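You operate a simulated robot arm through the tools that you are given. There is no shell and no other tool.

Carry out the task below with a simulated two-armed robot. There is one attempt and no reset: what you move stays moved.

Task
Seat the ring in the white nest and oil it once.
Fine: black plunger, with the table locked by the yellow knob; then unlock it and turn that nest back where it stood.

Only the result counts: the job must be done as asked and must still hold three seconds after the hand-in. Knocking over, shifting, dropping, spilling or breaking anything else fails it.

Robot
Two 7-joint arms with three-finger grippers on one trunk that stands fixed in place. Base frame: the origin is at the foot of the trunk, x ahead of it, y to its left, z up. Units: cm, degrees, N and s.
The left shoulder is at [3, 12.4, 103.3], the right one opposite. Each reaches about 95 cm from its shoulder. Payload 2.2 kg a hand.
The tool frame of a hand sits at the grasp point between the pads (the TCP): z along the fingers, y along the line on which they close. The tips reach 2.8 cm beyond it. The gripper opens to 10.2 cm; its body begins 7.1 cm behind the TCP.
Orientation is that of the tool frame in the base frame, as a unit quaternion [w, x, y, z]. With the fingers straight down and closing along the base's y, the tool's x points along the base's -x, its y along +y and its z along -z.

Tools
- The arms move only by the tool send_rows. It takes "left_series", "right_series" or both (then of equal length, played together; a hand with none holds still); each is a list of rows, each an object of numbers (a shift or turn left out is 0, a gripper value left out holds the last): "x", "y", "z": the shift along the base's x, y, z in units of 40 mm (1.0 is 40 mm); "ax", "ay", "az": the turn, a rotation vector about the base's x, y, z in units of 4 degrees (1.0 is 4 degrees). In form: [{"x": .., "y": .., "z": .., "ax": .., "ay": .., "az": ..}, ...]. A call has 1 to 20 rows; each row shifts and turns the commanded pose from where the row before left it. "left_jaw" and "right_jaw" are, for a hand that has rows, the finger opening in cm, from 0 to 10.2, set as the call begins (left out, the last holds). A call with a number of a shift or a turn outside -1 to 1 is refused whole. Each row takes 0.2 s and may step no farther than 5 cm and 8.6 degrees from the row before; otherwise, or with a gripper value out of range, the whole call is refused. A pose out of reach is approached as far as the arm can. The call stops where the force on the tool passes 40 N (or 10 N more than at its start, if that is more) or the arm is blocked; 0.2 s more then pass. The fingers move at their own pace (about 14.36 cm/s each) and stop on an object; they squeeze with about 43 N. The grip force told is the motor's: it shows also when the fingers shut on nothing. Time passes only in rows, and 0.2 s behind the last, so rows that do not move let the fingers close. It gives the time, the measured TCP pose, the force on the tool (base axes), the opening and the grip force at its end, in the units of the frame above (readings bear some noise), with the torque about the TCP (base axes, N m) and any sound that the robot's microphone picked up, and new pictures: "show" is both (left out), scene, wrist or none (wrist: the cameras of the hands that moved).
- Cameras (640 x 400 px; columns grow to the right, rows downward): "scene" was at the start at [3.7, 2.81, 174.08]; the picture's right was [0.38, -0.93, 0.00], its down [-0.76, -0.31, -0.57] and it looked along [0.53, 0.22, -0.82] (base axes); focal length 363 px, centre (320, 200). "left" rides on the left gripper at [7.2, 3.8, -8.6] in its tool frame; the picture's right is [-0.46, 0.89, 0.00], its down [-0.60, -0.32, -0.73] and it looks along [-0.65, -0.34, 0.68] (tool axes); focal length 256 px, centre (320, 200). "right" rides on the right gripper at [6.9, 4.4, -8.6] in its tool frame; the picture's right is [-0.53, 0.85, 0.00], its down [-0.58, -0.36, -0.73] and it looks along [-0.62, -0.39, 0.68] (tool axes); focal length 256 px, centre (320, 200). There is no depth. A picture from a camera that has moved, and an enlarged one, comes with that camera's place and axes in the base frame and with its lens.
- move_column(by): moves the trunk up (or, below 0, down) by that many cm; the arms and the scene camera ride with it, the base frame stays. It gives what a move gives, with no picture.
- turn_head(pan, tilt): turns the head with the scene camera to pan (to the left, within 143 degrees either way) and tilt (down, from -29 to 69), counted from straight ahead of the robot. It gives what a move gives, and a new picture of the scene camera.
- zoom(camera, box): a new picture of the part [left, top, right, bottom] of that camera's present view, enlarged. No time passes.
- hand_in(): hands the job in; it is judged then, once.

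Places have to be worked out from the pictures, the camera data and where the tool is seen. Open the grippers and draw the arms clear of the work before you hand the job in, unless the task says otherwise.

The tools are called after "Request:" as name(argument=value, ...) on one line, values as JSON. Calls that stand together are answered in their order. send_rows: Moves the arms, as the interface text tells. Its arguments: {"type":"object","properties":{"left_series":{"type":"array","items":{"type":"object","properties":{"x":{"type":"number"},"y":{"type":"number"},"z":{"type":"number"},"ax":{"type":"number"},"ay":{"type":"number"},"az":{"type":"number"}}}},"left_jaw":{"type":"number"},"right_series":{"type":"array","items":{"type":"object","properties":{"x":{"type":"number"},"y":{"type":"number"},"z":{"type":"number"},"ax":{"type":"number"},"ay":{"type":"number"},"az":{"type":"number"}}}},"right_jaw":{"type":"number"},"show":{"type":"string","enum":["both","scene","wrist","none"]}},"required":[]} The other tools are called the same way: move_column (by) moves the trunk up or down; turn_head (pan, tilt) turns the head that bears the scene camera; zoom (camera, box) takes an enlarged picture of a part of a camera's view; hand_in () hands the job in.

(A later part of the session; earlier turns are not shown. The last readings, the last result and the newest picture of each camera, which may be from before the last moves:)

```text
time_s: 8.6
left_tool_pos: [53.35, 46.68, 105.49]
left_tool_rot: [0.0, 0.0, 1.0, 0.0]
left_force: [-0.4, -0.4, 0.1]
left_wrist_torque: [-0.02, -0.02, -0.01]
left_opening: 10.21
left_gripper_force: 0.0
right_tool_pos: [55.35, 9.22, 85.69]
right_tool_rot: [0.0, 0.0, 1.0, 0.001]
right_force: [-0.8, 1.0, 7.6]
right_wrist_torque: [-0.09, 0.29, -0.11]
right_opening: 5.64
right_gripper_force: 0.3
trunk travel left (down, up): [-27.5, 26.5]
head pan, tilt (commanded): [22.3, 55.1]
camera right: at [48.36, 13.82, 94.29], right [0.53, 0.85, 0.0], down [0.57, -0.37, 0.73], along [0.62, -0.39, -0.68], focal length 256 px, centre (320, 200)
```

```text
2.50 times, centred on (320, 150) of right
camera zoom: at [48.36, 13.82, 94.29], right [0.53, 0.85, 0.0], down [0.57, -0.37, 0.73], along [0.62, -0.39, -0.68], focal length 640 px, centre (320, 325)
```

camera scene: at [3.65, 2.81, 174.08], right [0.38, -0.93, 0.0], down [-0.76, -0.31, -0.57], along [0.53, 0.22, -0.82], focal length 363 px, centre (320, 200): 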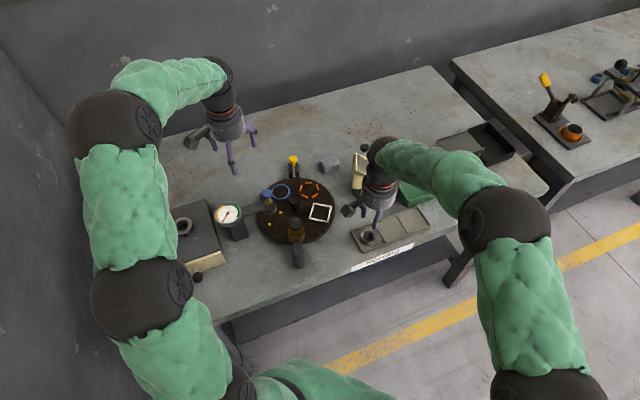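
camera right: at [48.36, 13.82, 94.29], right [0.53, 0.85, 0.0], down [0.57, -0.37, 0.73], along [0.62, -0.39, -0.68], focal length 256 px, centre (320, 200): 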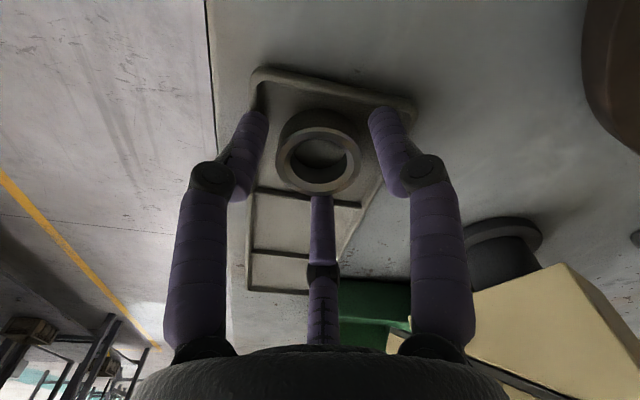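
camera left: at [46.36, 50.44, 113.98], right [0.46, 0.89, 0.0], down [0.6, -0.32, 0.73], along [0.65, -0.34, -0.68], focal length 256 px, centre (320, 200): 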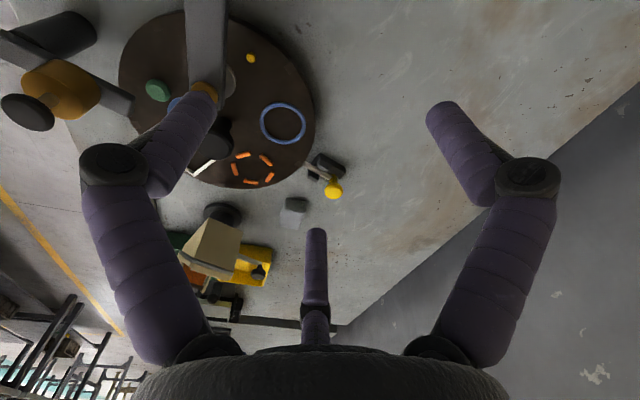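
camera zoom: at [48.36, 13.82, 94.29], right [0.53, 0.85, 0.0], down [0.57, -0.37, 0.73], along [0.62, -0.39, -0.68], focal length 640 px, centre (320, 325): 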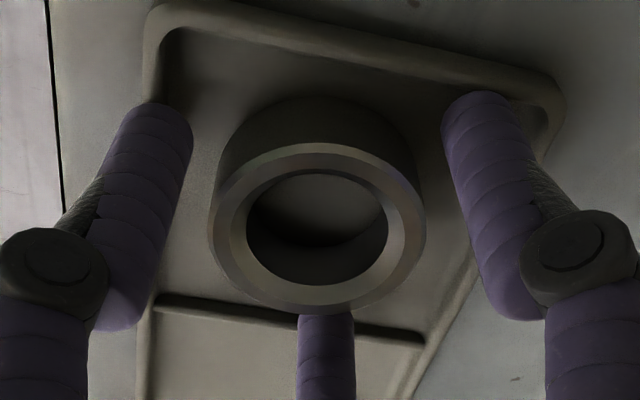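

The 7.6 N upward force comes from one finger resting on the tray rim. The compartment is a square turned 45° centred near [56.0, 9.15]; I raise slightly, narrow the fingers to cage the ring, and slide it a bit toward the middle/+y where the fingers have room to go deeper.

Request:
send_rows(right_series=[{"z": 0.09}, {}, {}], right_jaw=4.8, show="none")

Request:
send_rows(right_series=[{"x": 0.06, "y": 0.05}, {"x": 0.06, "y": 0.05}, {"x": 0.04, "y": 0.03}, {}], show="wrist")

Request:
zoom(camera="right", box=[220, 50, 420, 210])

```text
time_s: 9.4
left_tool_pos: [53.36, 46.67, 105.47]
left_tool_rot: [0.0, 0.0, 1.0, 0.0]
left_force: [-0.2, 0.7, -0.4]
left_wrist_torque: [0.01, -0.01, 0.0]
left_opening: 10.21
left_gripper_force: 0.1
right_tool_pos: [55.34, 9.35, 85.87]
right_tool_rot: [0.0, 0.001, 1.0, 0.0]
right_force: [0.0, 0.7, -0.6]
right_wrist_torque: [-0.01, -0.01, -0.01]
right_opening: 4.83
right_gripper_force: 0.1
trunk travel left (down, up): [-27.5, 26.5]
head pan, tilt (commanded): [22.3, 55.1]
```

```text
time_s: 10.4
left_tool_pos: [53.49, 46.62, 105.48]
left_tool_rot: [0.0, 0.0, 1.0, 0.0]
left_force: [-0.4, 0.3, 0.2]
left_wrist_torque: [0.01, -0.02, 0.0]
left_opening: 10.19
left_gripper_force: 0.1
right_tool_pos: [56.02, 9.8, 85.93]
right_tool_rot: [0.0, 0.0, 1.0, 0.001]
right_force: [-0.1, -1.0, -0.1]
right_wrist_torque: [-0.01, 0.01, 0.02]
right_opening: 4.82
right_gripper_force: 0.2
trunk travel left (down, up): [-27.5, 26.5]
head pan, tilt (commanded): [22.3, 55.1]
camera right: at [49.06, 14.32, 94.51], right [0.53, 0.85, 0.0], down [0.58, -0.36, 0.73], along [0.62, -0.39, -0.68], focal length 256 px, centre (320, 200)
```

right: 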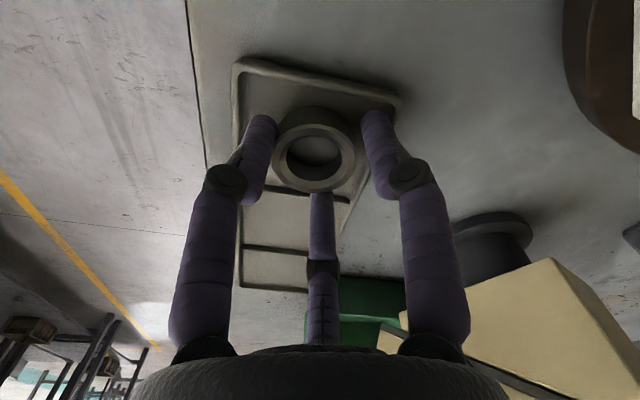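

```text
2.50 times, centred on (320, 130) of right
camera zoom: at [49.06, 14.32, 94.51], right [0.53, 0.85, 0.0], down [0.58, -0.36, 0.73], along [0.62, -0.39, -0.68], focal length 640 px, centre (320, 375)
```

zoom: 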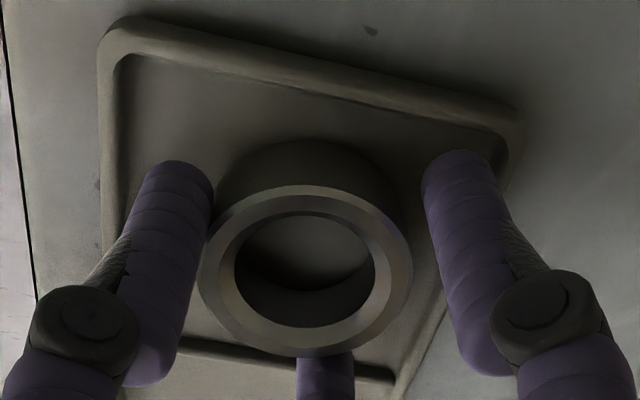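

The ring is caged and the fingers now appear inside the rim. I lower 0.7 cm in small steps and check the force.

Request:
send_rows(right_series=[{"z": -0.06}, {"z": -0.06}, {"z": -0.06}, {}], show="wrist")

Request:
zoom(camera="right", box=[220, 50, 420, 210])

```text
time_s: 11.4
left_tool_pos: [53.48, 46.69, 105.53]
left_tool_rot: [0.001, 0.0, 1.0, 0.0]
left_force: [-0.5, -0.2, 0.5]
left_wrist_torque: [0.0, 0.0, 0.01]
left_opening: 10.21
left_gripper_force: 0.0
right_tool_pos: [56.09, 9.86, 85.04]
right_tool_rot: [0.001, 0.0, 1.0, -0.001]
right_force: [-0.9, 1.5, 7.2]
right_wrist_torque: [-0.1, 0.24, -0.07]
right_opening: 4.88
right_gripper_force: 0.7
trunk travel left (down, up): [-27.5, 26.5]
head pan, tilt (commanded): [22.3, 55.1]
camera right: at [49.09, 14.29, 93.76], right [0.53, 0.85, 0.0], down [0.58, -0.36, 0.73], along [0.62, -0.39, -0.68], focal length 256 px, centre (320, 200)
```

right: 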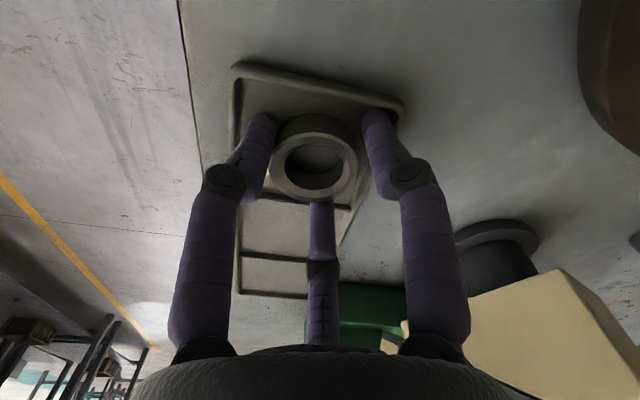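

```text
2.50 times, centred on (320, 130) of right
camera zoom: at [49.09, 14.29, 93.76], right [0.53, 0.85, 0.0], down [0.58, -0.36, 0.73], along [0.62, -0.39, -0.68], focal length 640 px, centre (320, 375)
```

zoom: 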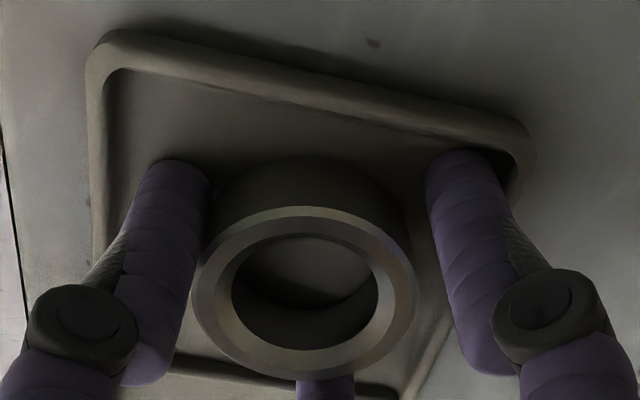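

The tips are now near the tray floor (7 N from one fingertip), giving a much deeper grip. I raise 1 mm and close fully.

Request:
send_rows(right_series=[{"z": 0.03}, {}, {}, {}], right_jaw=2.5, show="wrist")

Request:
zoom(camera="right", box=[220, 50, 420, 210])

```text
time_s: 12.4
left_tool_pos: [53.49, 46.62, 105.45]
left_tool_rot: [0.001, 0.0, 1.0, 0.0]
left_force: [0.0, 0.2, -0.5]
left_wrist_torque: [0.0, -0.01, 0.02]
left_opening: 10.21
left_gripper_force: 0.0
right_tool_pos: [56.09, 9.78, 85.16]
right_tool_rot: [-0.001, -0.001, 1.0, 0.0]
right_force: [0.7, -0.1, 1.2]
right_wrist_torque: [-0.1, -0.13, -0.01]
right_opening: 4.2
right_gripper_force: 42.9
trunk travel left (down, up): [-27.5, 26.5]
head pan, tilt (commanded): [22.3, 55.1]
camera right: at [49.01, 14.29, 93.81], right [0.53, 0.85, 0.0], down [0.58, -0.36, 0.73], along [0.62, -0.39, -0.68], focal length 256 px, centre (320, 200)
```

right: 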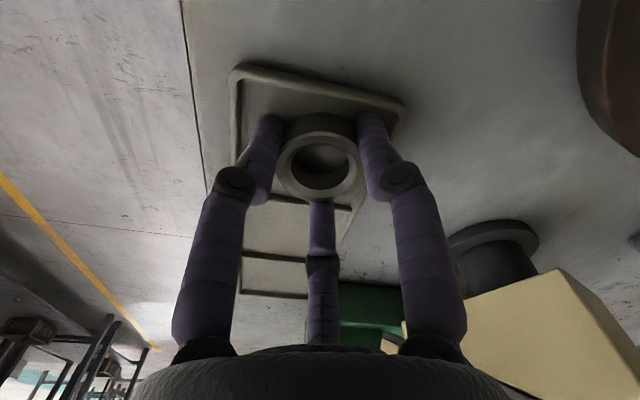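

```text
2.50 times, centred on (320, 130) of right
camera zoom: at [49.01, 14.29, 93.81], right [0.53, 0.85, 0.0], down [0.58, -0.36, 0.73], along [0.62, -0.39, -0.68], focal length 640 px, centre (320, 375)
```

zoom: 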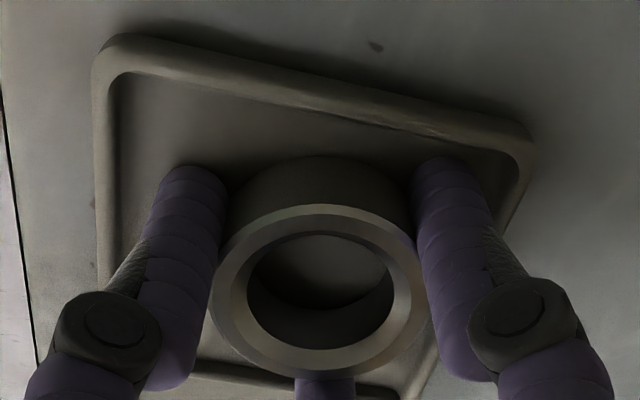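

Grip at 4.20 opening, 42.9 N, now deep on the ring. I lift slowly and check that it comes along.

Request:
send_rows(right_series=[{"z": 0.1}, {"z": 0.2}, {"z": 0.3}, {"z": 0.3}], show="wrist")

Request:
zoom(camera="right", box=[220, 50, 420, 210])

Request:
zoom(camera="scene", box=[330, 190, 420, 260])

```text
time_s: 13.4
left_tool_pos: [53.51, 46.5, 105.5]
left_tool_rot: [0.0, 0.0, 1.0, 0.0]
left_force: [0.1, -0.1, 0.5]
left_wrist_torque: [0.04, -0.01, -0.04]
left_opening: 10.2
left_gripper_force: 0.1
right_tool_pos: [56.08, 9.96, 88.8]
right_tool_rot: [0.0, 0.0, 1.0, 0.0]
right_force: [0.4, -0.4, -1.1]
right_wrist_torque: [-0.01, 0.0, 0.0]
right_opening: 4.2
right_gripper_force: 43.0
trunk travel left (down, up): [-27.5, 26.5]
head pan, tilt (commanded): [22.3, 55.1]
camera right: at [49.1, 14.29, 97.42], right [0.53, 0.85, 0.0], down [0.58, -0.36, 0.73], along [0.62, -0.39, -0.68], focal length 256 px, centre (320, 200)
```

right: 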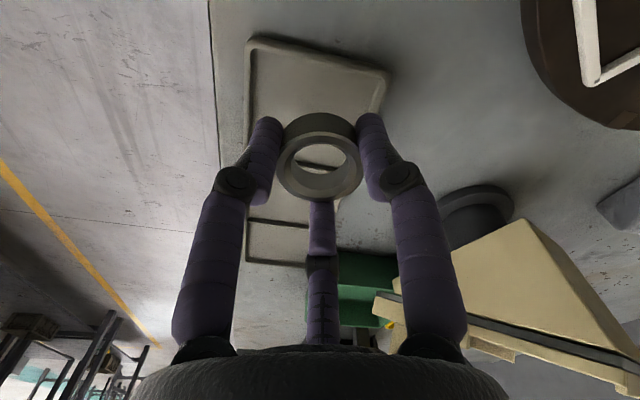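

```text
2.50 times, centred on (320, 130) of right
camera zoom: at [49.1, 14.29, 97.42], right [0.53, 0.85, 0.0], down [0.58, -0.36, 0.73], along [0.62, -0.39, -0.68], focal length 640 px, centre (320, 375)
```

zoom: 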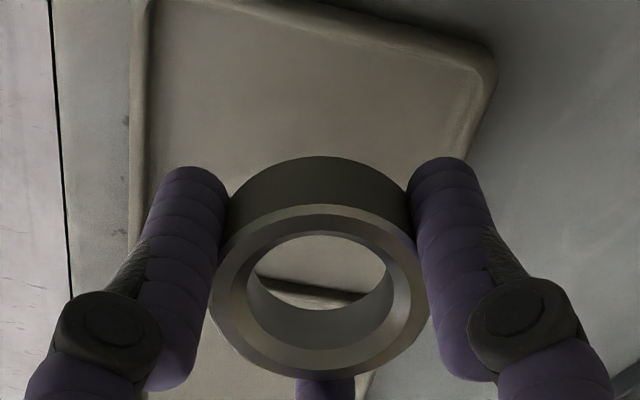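

```text
5.71 times, centred on (375, 225) of scene
camera zoom: at [3.7, 2.82, 174.08], right [0.38, -0.93, 0.0], down [-0.76, -0.31, -0.57], along [0.53, 0.22, -0.82], focal length 2075 px, centre (6, 57)
```

zoom: 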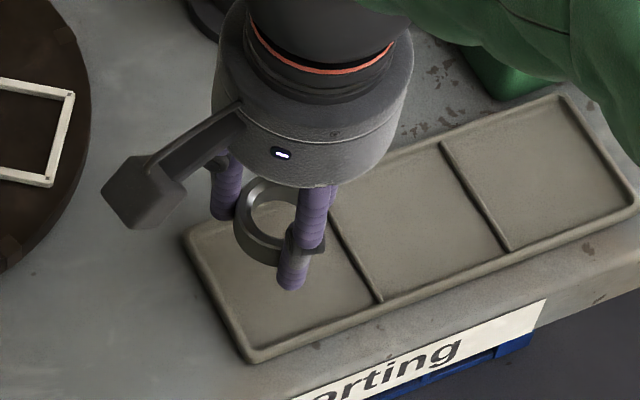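

The ring is securely held; its bottom is about level with the fingertips. I raise it, rotate the hand 60° (so the centre knob later falls between two fingers) and carry it above the white nest near [57, 24.5].

Request:
send_rows(right_series=[{"z": 0.6, "az": 1}, {"z": 0.6, "az": 1}, {"z": 0.6, "az": 1}, {"x": 0.019, "y": 0.304, "az": 1}, {"x": 0.019, "y": 0.304, "az": 1}, {"x": 0.019, "y": 0.304, "az": 1}, {"x": 0.019, "y": 0.304, "az": 1}, {"x": 0.019, "y": 0.304, "az": 1}, {"x": 0.019, "y": 0.304, "az": 1}, {"x": 0.019, "y": 0.304, "az": 1}, {"x": 0.019, "y": 0.304, "az": 1}, {"x": 0.019, "y": 0.304, "az": 1}, {"x": 0.019, "y": 0.304, "az": 1}, {"x": 0.019, "y": 0.304, "az": 1}, {"x": 0.019, "y": 0.304, "az": 1}, {}], show="both")

Request:
zoom(camera="right", box=[200, 20, 440, 210])

Request:
zoom(camera="scene", box=[260, 150, 380, 240])

```text
time_s: 16.8
left_tool_pos: [53.44, 46.74, 105.54]
left_tool_rot: [0.0, -0.001, 1.0, 0.0]
left_force: [0.4, -0.7, -0.2]
left_wrist_torque: [-0.02, -0.03, 0.01]
left_opening: 10.18
left_gripper_force: 0.1
right_tool_pos: [56.96, 24.43, 95.94]
right_tool_rot: [-0.001, -0.501, 0.866, 0.0]
right_force: [0.2, -0.3, 0.1]
right_wrist_torque: [0.05, 0.02, 0.0]
right_opening: 4.22
right_gripper_force: 43.3
trunk travel left (down, up): [-27.5, 26.5]
head pan, tilt (commanded): [22.3, 55.1]
camera scene: at [3.72, 2.79, 174.08], right [0.38, -0.93, 0.0], down [-0.76, -0.31, -0.57], along [0.53, 0.22, -0.82], focal length 363 px, centre (320, 200)
camera right: at [49.66, 20.81, 104.64], right [-0.47, 0.88, 0.0], down [0.6, 0.32, 0.73], along [0.65, 0.34, -0.68], focal length 256 px, centre (320, 200)
```

scene: 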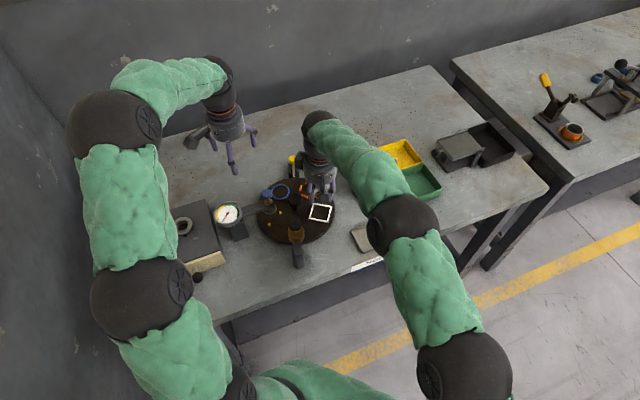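
right: 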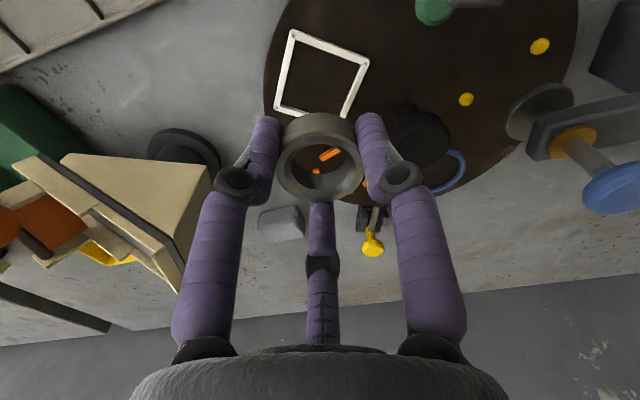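

```text
2.11 times, centred on (320, 115) of right
camera zoom: at [49.66, 20.81, 104.64], right [-0.47, 0.88, 0.0], down [0.6, 0.32, 0.73], along [0.65, 0.34, -0.68], focal length 539 px, centre (320, 379)
```

zoom: 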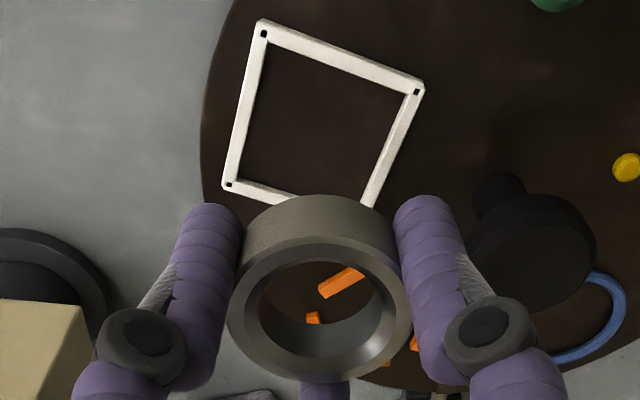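

```text
4.44 times, centred on (320, 195) of scene
camera zoom: at [3.72, 2.79, 174.08], right [0.38, -0.93, 0.0], down [-0.76, -0.31, -0.57], along [0.53, 0.22, -0.82], focal length 1614 px, centre (320, 222)
```

zoom: 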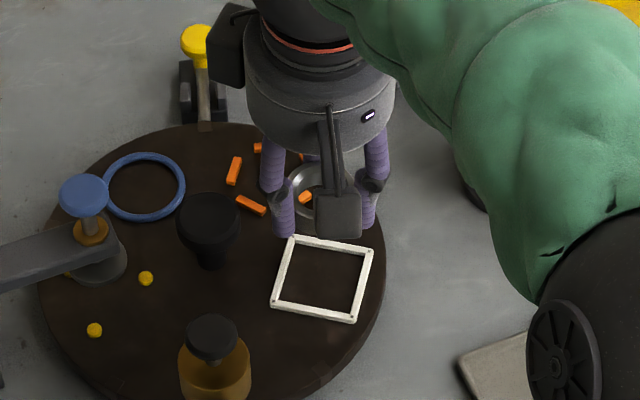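

The nest's frame centre comes out at about [57.0, 24.5] with its top near z 85.5 from both cameras, right below the ring. I lower to about 3 mm above the frame and inspect.

Request:
send_rows(right_series=[{"z": -0.6}, {"z": -0.6}, {"z": -0.45}, {}], show="wrist")

Request:
zoom(camera="right", box=[220, 50, 420, 210])

Request:
zoom(camera="scene", box=[275, 165, 365, 235])

Request:
zoom(camera="left", box=[100, 80, 260, 220])

```text
time_s: 17.8
left_tool_pos: [53.59, 46.61, 105.48]
left_tool_rot: [0.0, 0.0, 1.0, -0.001]
left_force: [-0.2, 0.1, 0.2]
left_wrist_torque: [-0.03, -0.02, 0.04]
left_opening: 10.19
left_gripper_force: 0.1
right_tool_pos: [57.09, 24.53, 89.49]
right_tool_rot: [0.0, -0.5, 0.866, 0.001]
right_force: [-0.2, -1.1, -2.0]
right_wrist_torque: [-0.02, 0.04, -0.01]
right_opening: 4.2
right_gripper_force: 42.8
trunk travel left (down, up): [-27.5, 26.5]
head pan, tilt (commanded): [22.3, 55.1]
camera right: at [49.75, 20.84, 98.08], right [-0.47, 0.89, 0.0], down [0.6, 0.32, 0.73], along [0.65, 0.34, -0.68], focal length 256 px, centre (320, 200)
```

right: 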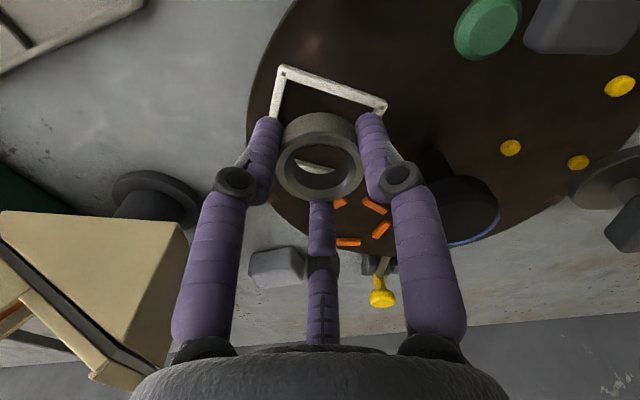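

```text
2.50 times, centred on (320, 130) of right
camera zoom: at [49.75, 20.84, 98.08], right [-0.47, 0.89, 0.0], down [0.6, 0.32, 0.73], along [0.65, 0.34, -0.68], focal length 640 px, centre (320, 375)
```

zoom: 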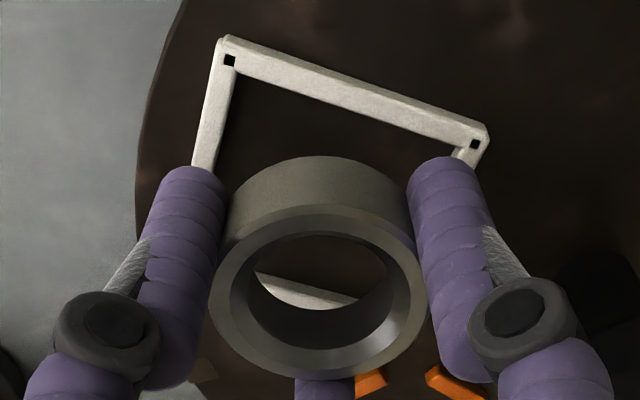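

```text
5.71 times, centred on (320, 200) of scene
camera zoom: at [3.7, 2.82, 174.08], right [0.38, -0.93, 0.0], down [-0.76, -0.31, -0.57], along [0.53, 0.22, -0.82], focal length 2075 px, centre (320, 200)
```

zoom: 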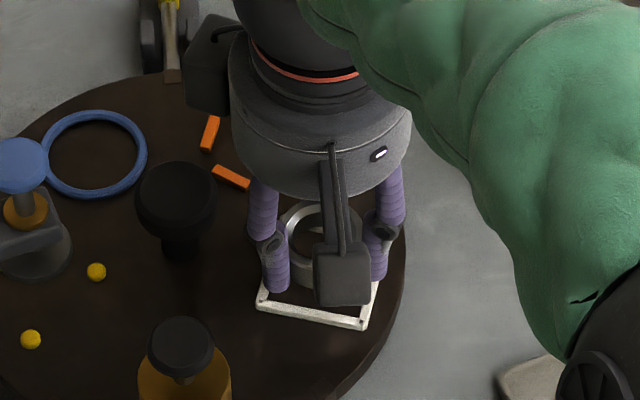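

```text
2.86 times, centred on (180, 150) of left
camera zoom: at [46.19, 50.34, 114.09], right [0.46, 0.89, 0.0], down [0.6, -0.32, 0.73], along [0.65, -0.34, -0.68], focal length 731 px, centre (720, 343)
```

zoom: 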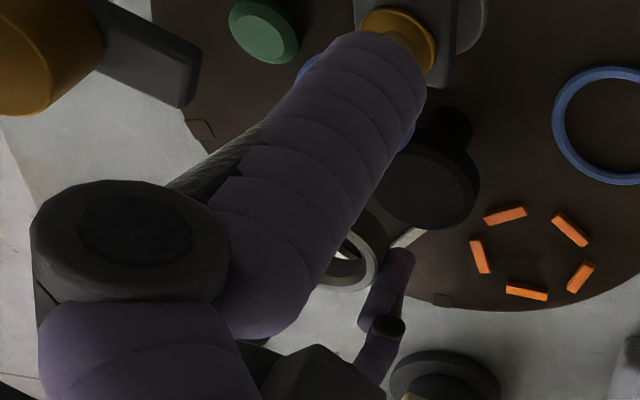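

The ring is about 0.7 mm off the nest centre by the frame's corner dots. I correct that and lower to just above the frame top.

Request:
send_rows(right_series=[{"x": -0.017, "y": -0.017, "z": -0.15}, {"z": -0.1}, {}], show="wrist")

Request:
zoom(camera="right", box=[220, 50, 420, 210])

Request:
zoom(camera="scene", box=[300, 185, 345, 225])

```text
time_s: 18.6
left_tool_pos: [53.46, 46.69, 105.51]
left_tool_rot: [0.0, 0.0, 1.0, 0.0]
left_force: [-0.1, 0.3, -0.5]
left_wrist_torque: [0.02, -0.01, 0.01]
left_opening: 10.19
left_gripper_force: 0.1
right_tool_pos: [56.99, 24.45, 88.26]
right_tool_rot: [0.0, -0.5, 0.866, 0.0]
right_force: [0.8, 0.3, -1.7]
right_wrist_torque: [0.0, 0.01, -0.05]
right_opening: 4.23
right_gripper_force: 42.6
trunk travel left (down, up): [-27.5, 26.5]
head pan, tilt (commanded): [22.3, 55.1]
camera right: at [49.63, 20.73, 96.97], right [-0.47, 0.89, 0.0], down [0.6, 0.32, 0.73], along [0.65, 0.34, -0.68], focal length 256 px, centre (320, 200)
```

right: 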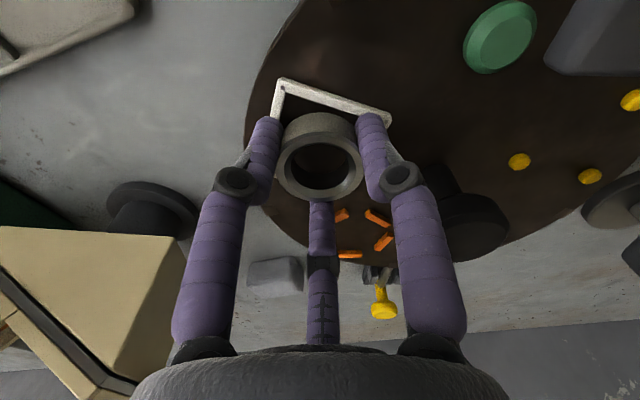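

```text
2.50 times, centred on (320, 130) of right
camera zoom: at [49.63, 20.73, 96.97], right [-0.47, 0.89, 0.0], down [0.6, 0.32, 0.73], along [0.65, 0.34, -0.68], focal length 640 px, centre (320, 375)
```

zoom: 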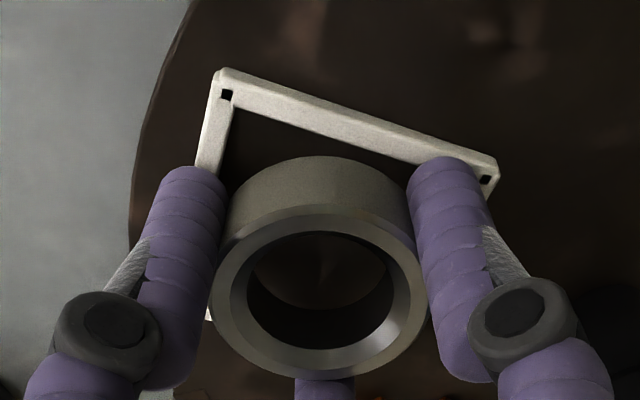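

```text
10.00 times, centred on (322, 205) of scene
camera zoom: at [3.72, 2.83, 174.08], right [0.38, -0.93, 0.0], down [-0.76, -0.31, -0.57], along [0.53, 0.22, -0.82], focal length 3631 px, centre (295, 150)
```

zoom: 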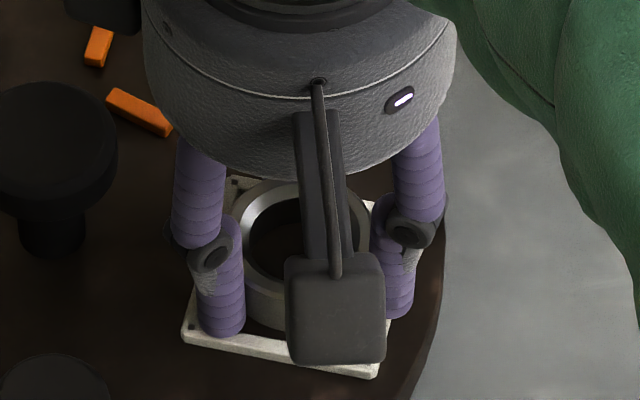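

By the corner dots the ring is centred within about 0.7 mm over the nest, with the tips just above the frame. I open slightly so it drops into the frame while the fingers still cage it.

Request:
send_rows(right_series=[{"x": 0.005, "y": 0.012}, {}, {}], right_jaw=4.8, show="wrist")

Request:
zoom(camera="right", box=[220, 50, 420, 210])

Request:
zoom(camera="scene", box=[300, 185, 345, 225])

```text
time_s: 19.4
left_tool_pos: [53.48, 46.63, 105.57]
left_tool_rot: [0.0, 0.0, 1.0, 0.0]
left_force: [-0.6, 0.0, -0.4]
left_wrist_torque: [-0.01, -0.02, -0.01]
left_opening: 10.17
left_gripper_force: 0.1
right_tool_pos: [56.99, 24.46, 88.23]
right_tool_rot: [0.0, -0.499, 0.866, -0.001]
right_force: [-0.3, 0.7, -0.6]
right_wrist_torque: [-0.01, -0.01, 0.01]
right_opening: 4.83
right_gripper_force: 0.1
trunk travel left (down, up): [-27.5, 26.5]
head pan, tilt (commanded): [22.3, 55.1]
camera right: at [49.65, 20.8, 96.96], right [-0.47, 0.89, 0.0], down [0.6, 0.32, 0.73], along [0.65, 0.34, -0.68], focal length 256 px, centre (320, 200)
```

right: 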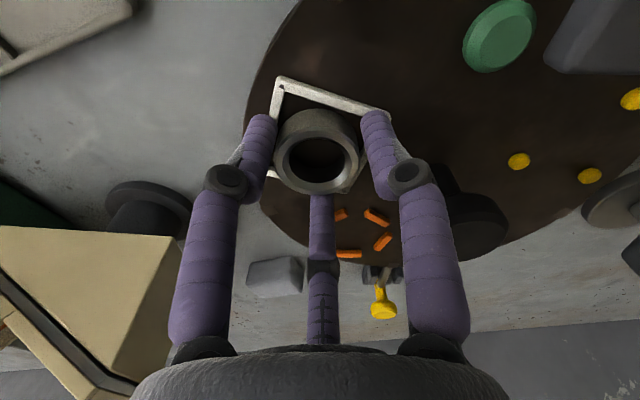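

```text
2.50 times, centred on (320, 130) of right
camera zoom: at [49.65, 20.8, 96.96], right [-0.47, 0.89, 0.0], down [0.6, 0.32, 0.73], along [0.65, 0.34, -0.68], focal length 640 px, centre (320, 375)
```

zoom: 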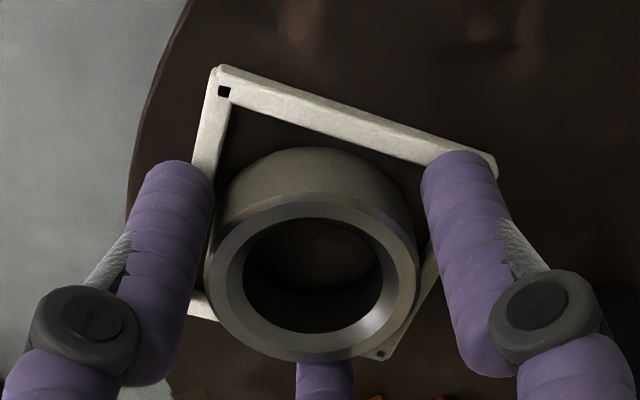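

```text
10.00 times, centred on (322, 205) of scene
camera zoom: at [3.72, 2.83, 174.08], right [0.38, -0.93, 0.0], down [-0.76, -0.31, -0.57], along [0.53, 0.22, -0.82], focal length 3631 px, centre (295, 150)
```

zoom: 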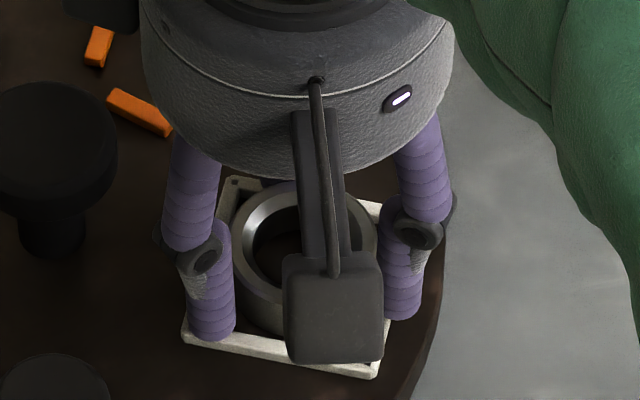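

The ring appears to have dropped into the frame. I open a little more and lift straight up to inspect the seating.

Request:
send_rows(right_series=[{}, {"z": 0.2}, {"z": 0.6}, {"z": 0.9}], right_jaw=5.6, show="wrist")

Request:
zoom(camera="right", box=[230, 10, 410, 150])

Request:
zoom(camera="scene", box=[300, 185, 345, 225])

```text
time_s: 20.4
left_tool_pos: [53.51, 46.74, 105.6]
left_tool_rot: [0.001, 0.0, 1.0, 0.0]
left_force: [-0.1, -0.6, 0.1]
left_wrist_torque: [-0.01, 0.0, 0.0]
left_opening: 10.17
left_gripper_force: 0.0
right_tool_pos: [56.88, 24.43, 95.07]
right_tool_rot: [0.0, -0.501, 0.866, 0.0]
right_force: [-0.4, 0.3, -0.7]
right_wrist_torque: [0.02, -0.04, 0.0]
right_opening: 5.63
right_gripper_force: 0.2
trunk travel left (down, up): [-27.5, 26.5]
head pan, tilt (commanded): [22.3, 55.1]
camera right: at [49.57, 20.79, 103.83], right [-0.47, 0.88, 0.0], down [0.6, 0.32, 0.73], along [0.65, 0.34, -0.68], focal length 256 px, centre (320, 200)
```

right: 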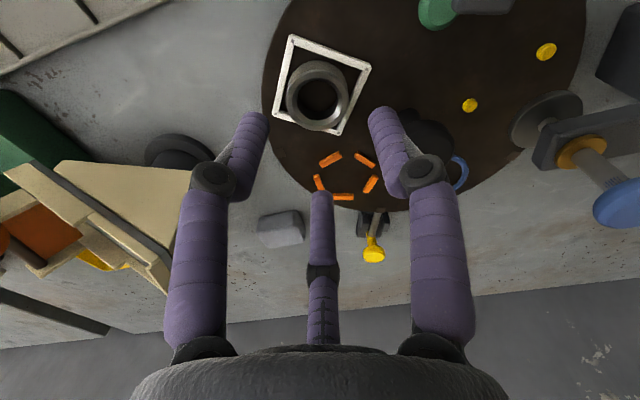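

```text
2.86 times, centred on (320, 80) of right
camera zoom: at [49.57, 20.79, 103.83], right [-0.47, 0.88, 0.0], down [0.6, 0.32, 0.73], along [0.65, 0.34, -0.68], focal length 731 px, centre (320, 543)
```

zoom: 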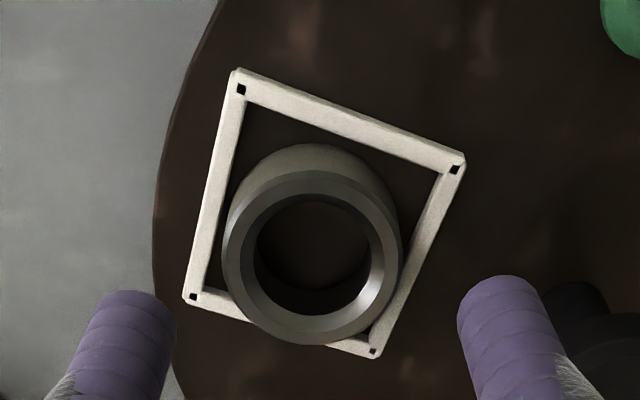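

```text
10.00 times, centred on (322, 205) of scene
camera zoom: at [3.64, 2.78, 174.09], right [0.38, -0.93, 0.0], down [-0.76, -0.31, -0.57], along [0.53, 0.22, -0.82], focal length 3631 px, centre (295, 150)
```

zoom: 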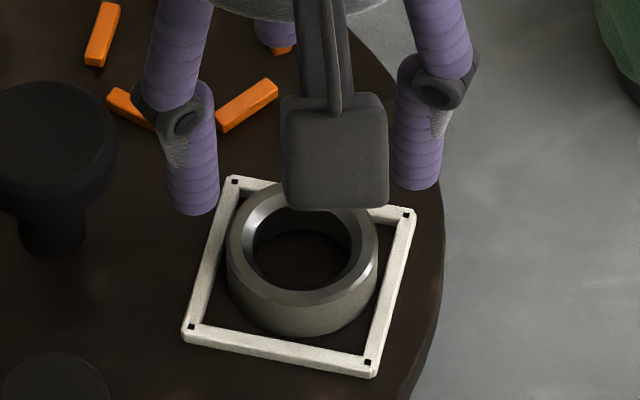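

The ring sits inside the white frame. Next I raise the right hand, turn it another 37° (so its camera bracket stays clear of the blue plunger while turning) and bring it above the centre knob, while the left hand moves toward the yellow knob at a safe height.

Request:
send_rows(right_series=[{"z": 0.6, "az": 0.925}, {"z": 0.6, "az": 0.925}, {"z": 0.55, "az": 0.925}, {"x": -0.036, "y": 0.263, "az": 0.925}, {"x": -0.036, "y": 0.263, "az": 0.925}, {"x": -0.036, "y": 0.263, "az": 0.925}, {"x": -0.036, "y": 0.263, "az": 0.925}, {"x": -0.036, "y": 0.263, "az": 0.925}, {"x": -0.036, "y": 0.263, "az": 0.925}, {"x": -0.036, "y": 0.263, "az": 0.925}], left_series=[{"x": 0.31}, {"x": 0.31}, {"x": 0.31}, {"x": 0.31}, {"x": 0.31}, {"x": 0.31}, {"x": 0.31}, {"x": 0.31}, {"x": 0.31}, {"x": 0.31}], show="both")

Request:
zoom(camera="right", box=[200, 0, 440, 200])

Request:
zoom(camera="scene", box=[255, 145, 355, 275])

Request:
zoom(camera="scene", box=[300, 190, 345, 230])

```text
time_s: 22.6
left_tool_pos: [65.86, 46.63, 105.3]
left_tool_rot: [-0.001, 0.0, 1.0, 0.0]
left_force: [0.4, 0.5, -0.5]
left_wrist_torque: [0.01, 0.01, 0.01]
left_opening: 10.19
left_gripper_force: 0.0
right_tool_pos: [55.71, 31.53, 102.18]
right_tool_rot: [0.001, 0.749, -0.662, -0.001]
right_force: [-0.1, 0.5, -1.0]
right_wrist_torque: [0.02, 0.01, -0.01]
right_opening: 5.59
right_gripper_force: 0.0
right hand out of reach, approached as far as the arm can: row 10
trunk travel left (down, up): [-27.5, 26.5]
head pan, tilt (commanded): [22.3, 55.1]
camera scene: at [3.76, 2.85, 174.08], right [0.38, -0.93, 0.0], down [-0.76, -0.31, -0.57], along [0.53, 0.22, -0.82], focal length 363 px, centre (320, 200)
camera right: at [52.1, 24.25, 110.82], right [-0.9, 0.43, 0.0], down [0.29, 0.62, 0.73], along [0.31, 0.66, -0.68], focal length 256 px, centre (320, 200)
camera left: at [58.6, 50.39, 113.9], right [0.46, 0.89, 0.0], down [0.6, -0.32, 0.73], along [0.65, -0.34, -0.68], focal length 256 px, centre (320, 200)
```

scene: 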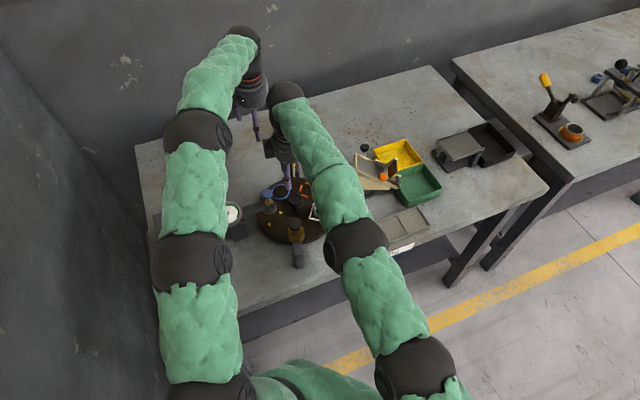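
right: 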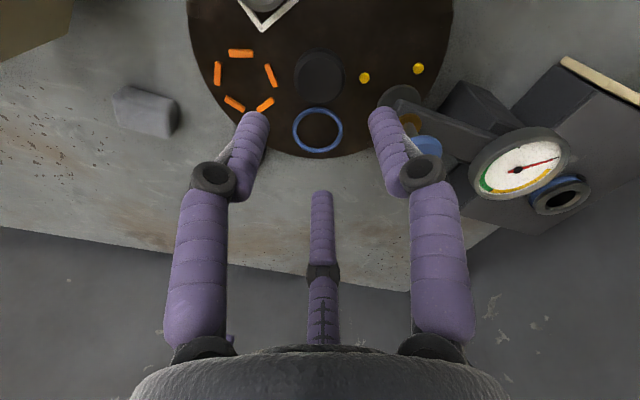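
left: 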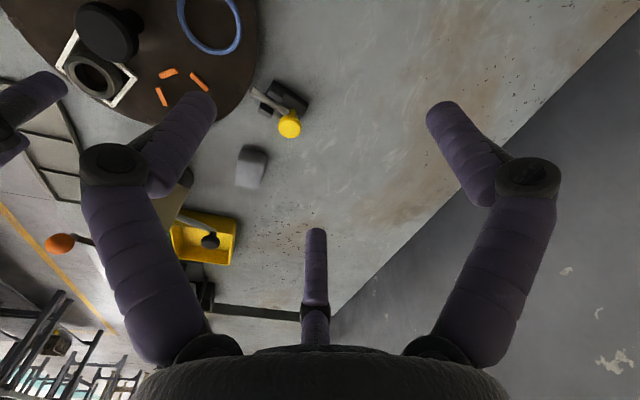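

```text
2.00 times, centred on (320, 100) of right
camera zoom: at [52.1, 24.25, 110.82], right [-0.9, 0.43, 0.0], down [0.29, 0.62, 0.73], along [0.31, 0.66, -0.68], focal length 512 px, centre (320, 400)
```

zoom: 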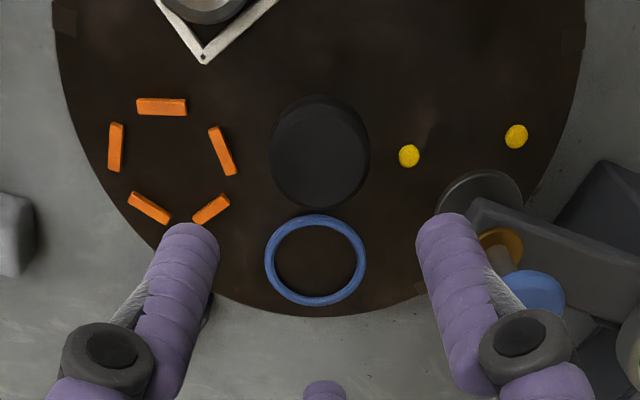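

```text
3.08 times, centred on (305, 210) of scene
camera zoom: at [3.76, 2.85, 174.08], right [0.38, -0.93, 0.0], down [-0.76, -0.31, -0.57], along [0.53, 0.22, -0.82], focal length 1117 px, centre (366, 169)
```

zoom: 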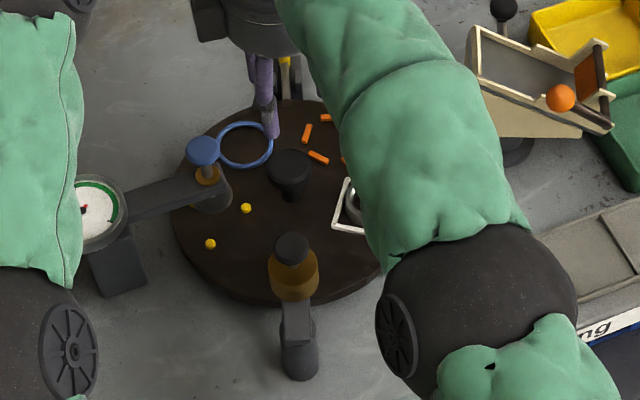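

```text
10.00 times, centred on (322, 210) of scene
camera zoom: at [3.76, 2.85, 174.08], right [0.38, -0.93, 0.0], down [-0.76, -0.31, -0.57], along [0.53, 0.22, -0.82], focal length 3631 px, centre (295, 100)
```

zoom: 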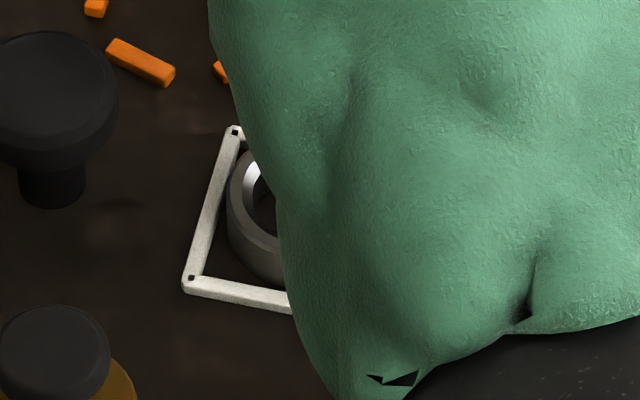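

The right wrist reached its turning limit near +97°, so I back off about 5°, which also leaves the whole −72° turn available. The knob centre comes out at about [55.6, 31.5], cap top z about 90.3.

Request:
send_rows(right_series=[{"az": -0.625}, {"az": -0.625, "z": -0.5}, {"z": -0.5}, {}], show="wrist")

Request:
zoom(camera="right", box=[200, 0, 440, 200])

Request:
zoom(camera="scene", box=[255, 160, 315, 240])

Request:
zoom(camera="left", box=[0, 0, 340, 200])

```text
time_s: 23.6
left_tool_pos: [65.76, 46.71, 105.23]
left_tool_rot: [0.0, 0.0, 1.0, 0.001]
left_force: [-0.5, 0.4, 0.4]
left_wrist_torque: [0.01, -0.02, 0.0]
left_opening: 10.19
left_gripper_force: 0.1
right_tool_pos: [55.47, 31.33, 98.23]
right_tool_rot: [0.0, 0.719, -0.695, 0.0]
right_force: [0.3, -0.2, -0.3]
right_wrist_torque: [-0.01, 0.0, 0.0]
right_opening: 5.58
right_gripper_force: 0.1
trunk travel left (down, up): [-27.5, 26.5]
head pan, tilt (commanded): [22.3, 55.1]
camera right: at [51.36, 24.57, 106.85], right [-0.86, 0.5, 0.0], down [0.34, 0.59, 0.73], along [0.37, 0.63, -0.68], focal length 256 px, centre (320, 200)
```

right: 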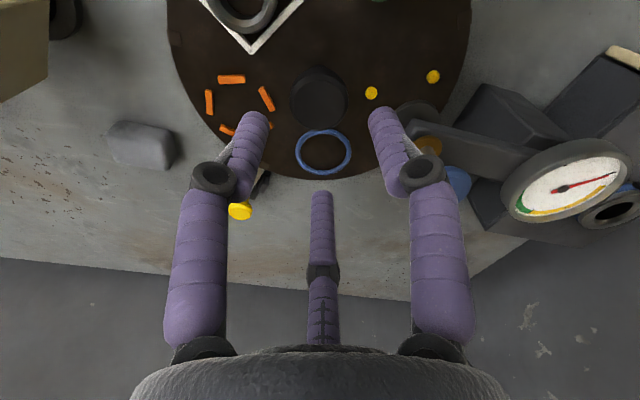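

```text
2.00 times, centred on (320, 100) of right
camera zoom: at [51.36, 24.57, 106.85], right [-0.86, 0.5, 0.0], down [0.34, 0.59, 0.73], along [0.37, 0.63, -0.68], focal length 512 px, centre (320, 400)
```

zoom: 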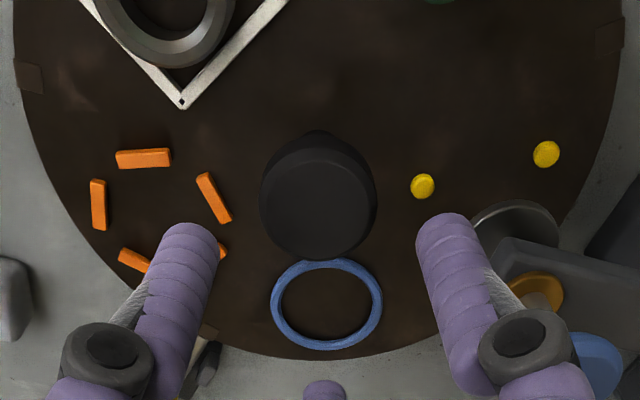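

```text
5.00 times, centred on (285, 200) of scene
camera zoom: at [3.69, 2.81, 174.08], right [0.38, -0.93, 0.0], down [-0.76, -0.31, -0.57], along [0.53, 0.22, -0.82], focal length 1815 px, centre (495, 200)
```

zoom: 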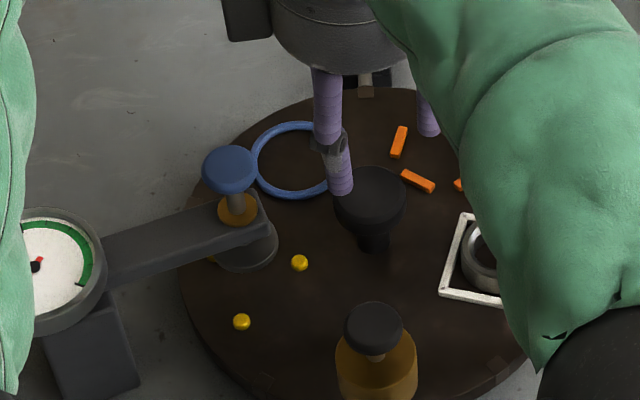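

```text
1.88 times, centred on (170, 100) of left
camera zoom: at [58.55, 50.36, 113.91], right [0.46, 0.89, 0.0], down [0.6, -0.32, 0.73], along [0.65, -0.34, -0.68], focal length 482 px, centre (602, 388)
```

zoom: 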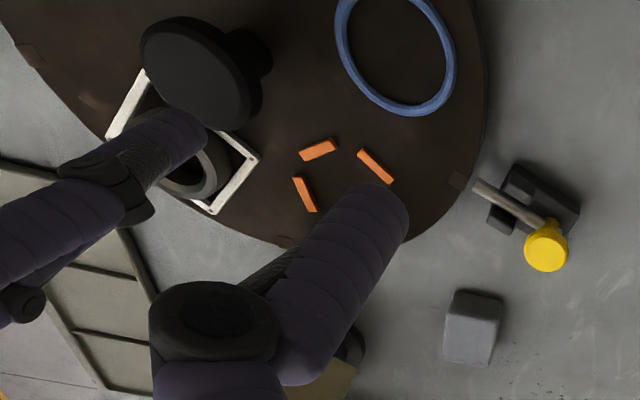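

Axis and knob agree within about 2 mm. I descend to just above the knob cap and re-check.

Request:
send_rows(right_series=[{"z": -0.4}, {"z": -0.4}, {"z": -0.35}, {}], show="wrist")

Request:
zoom(camera="right", box=[200, 30, 440, 230])

Request:
zoom(camera="scene", box=[255, 160, 325, 240])

```text
time_s: 24.6
left_tool_pos: [65.71, 46.67, 105.26]
left_tool_rot: [0.001, 0.001, 1.0, 0.0]
left_force: [0.3, -0.9, 0.0]
left_wrist_torque: [-0.03, 0.0, 0.0]
left_opening: 10.19
left_gripper_force: 0.2
right_tool_pos: [55.54, 31.54, 93.55]
right_tool_rot: [0.0, 0.719, -0.695, 0.0]
right_force: [-0.6, -0.9, -0.3]
right_wrist_torque: [-0.01, 0.0, 0.06]
right_opening: 5.6
right_gripper_force: 0.0
trunk travel left (down, up): [-27.5, 26.5]
head pan, tilt (commanded): [22.3, 55.1]
camera right: at [51.39, 24.58, 102.2], right [-0.86, 0.5, 0.0], down [0.34, 0.59, 0.73], along [0.37, 0.63, -0.68], focal length 256 px, centre (320, 200)
```

right: 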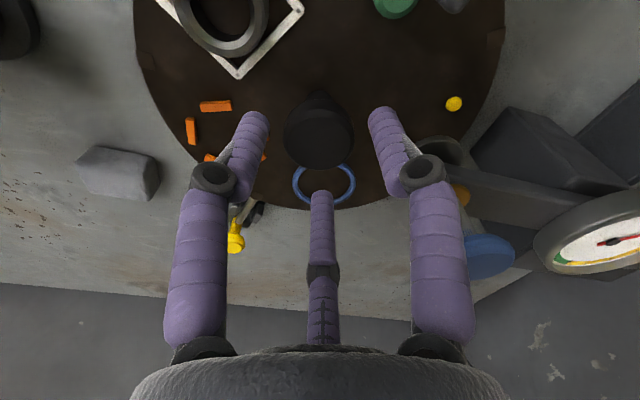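

```text
2.00 times, centred on (320, 130) of right
camera zoom: at [51.39, 24.58, 102.2], right [-0.86, 0.5, 0.0], down [0.34, 0.59, 0.73], along [0.37, 0.63, -0.68], focal length 512 px, centre (320, 340)
```

zoom: 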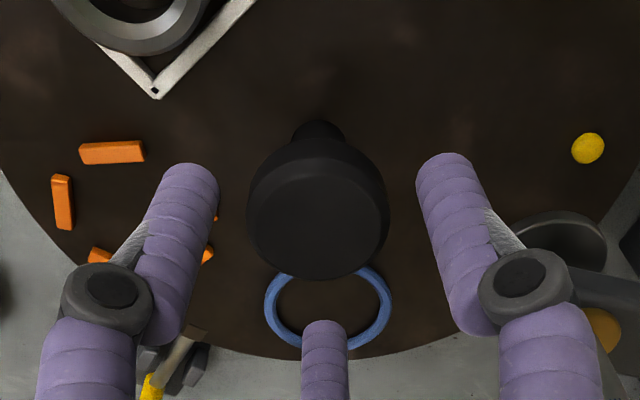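

```text
5.00 times, centred on (290, 200) of scene
camera zoom: at [3.7, 2.81, 174.08], right [0.38, -0.93, 0.0], down [-0.76, -0.31, -0.57], along [0.53, 0.22, -0.82], focal length 1815 px, centre (470, 200)
```

zoom: 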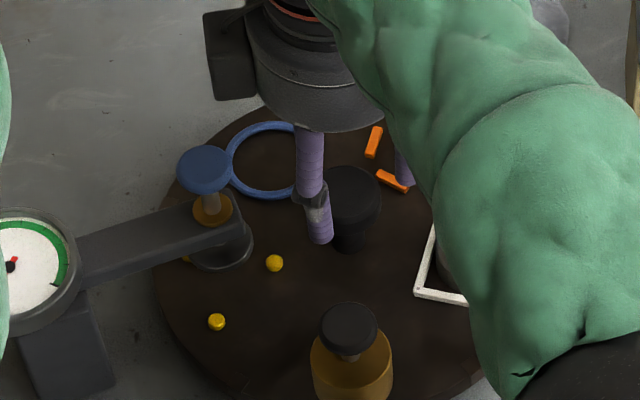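

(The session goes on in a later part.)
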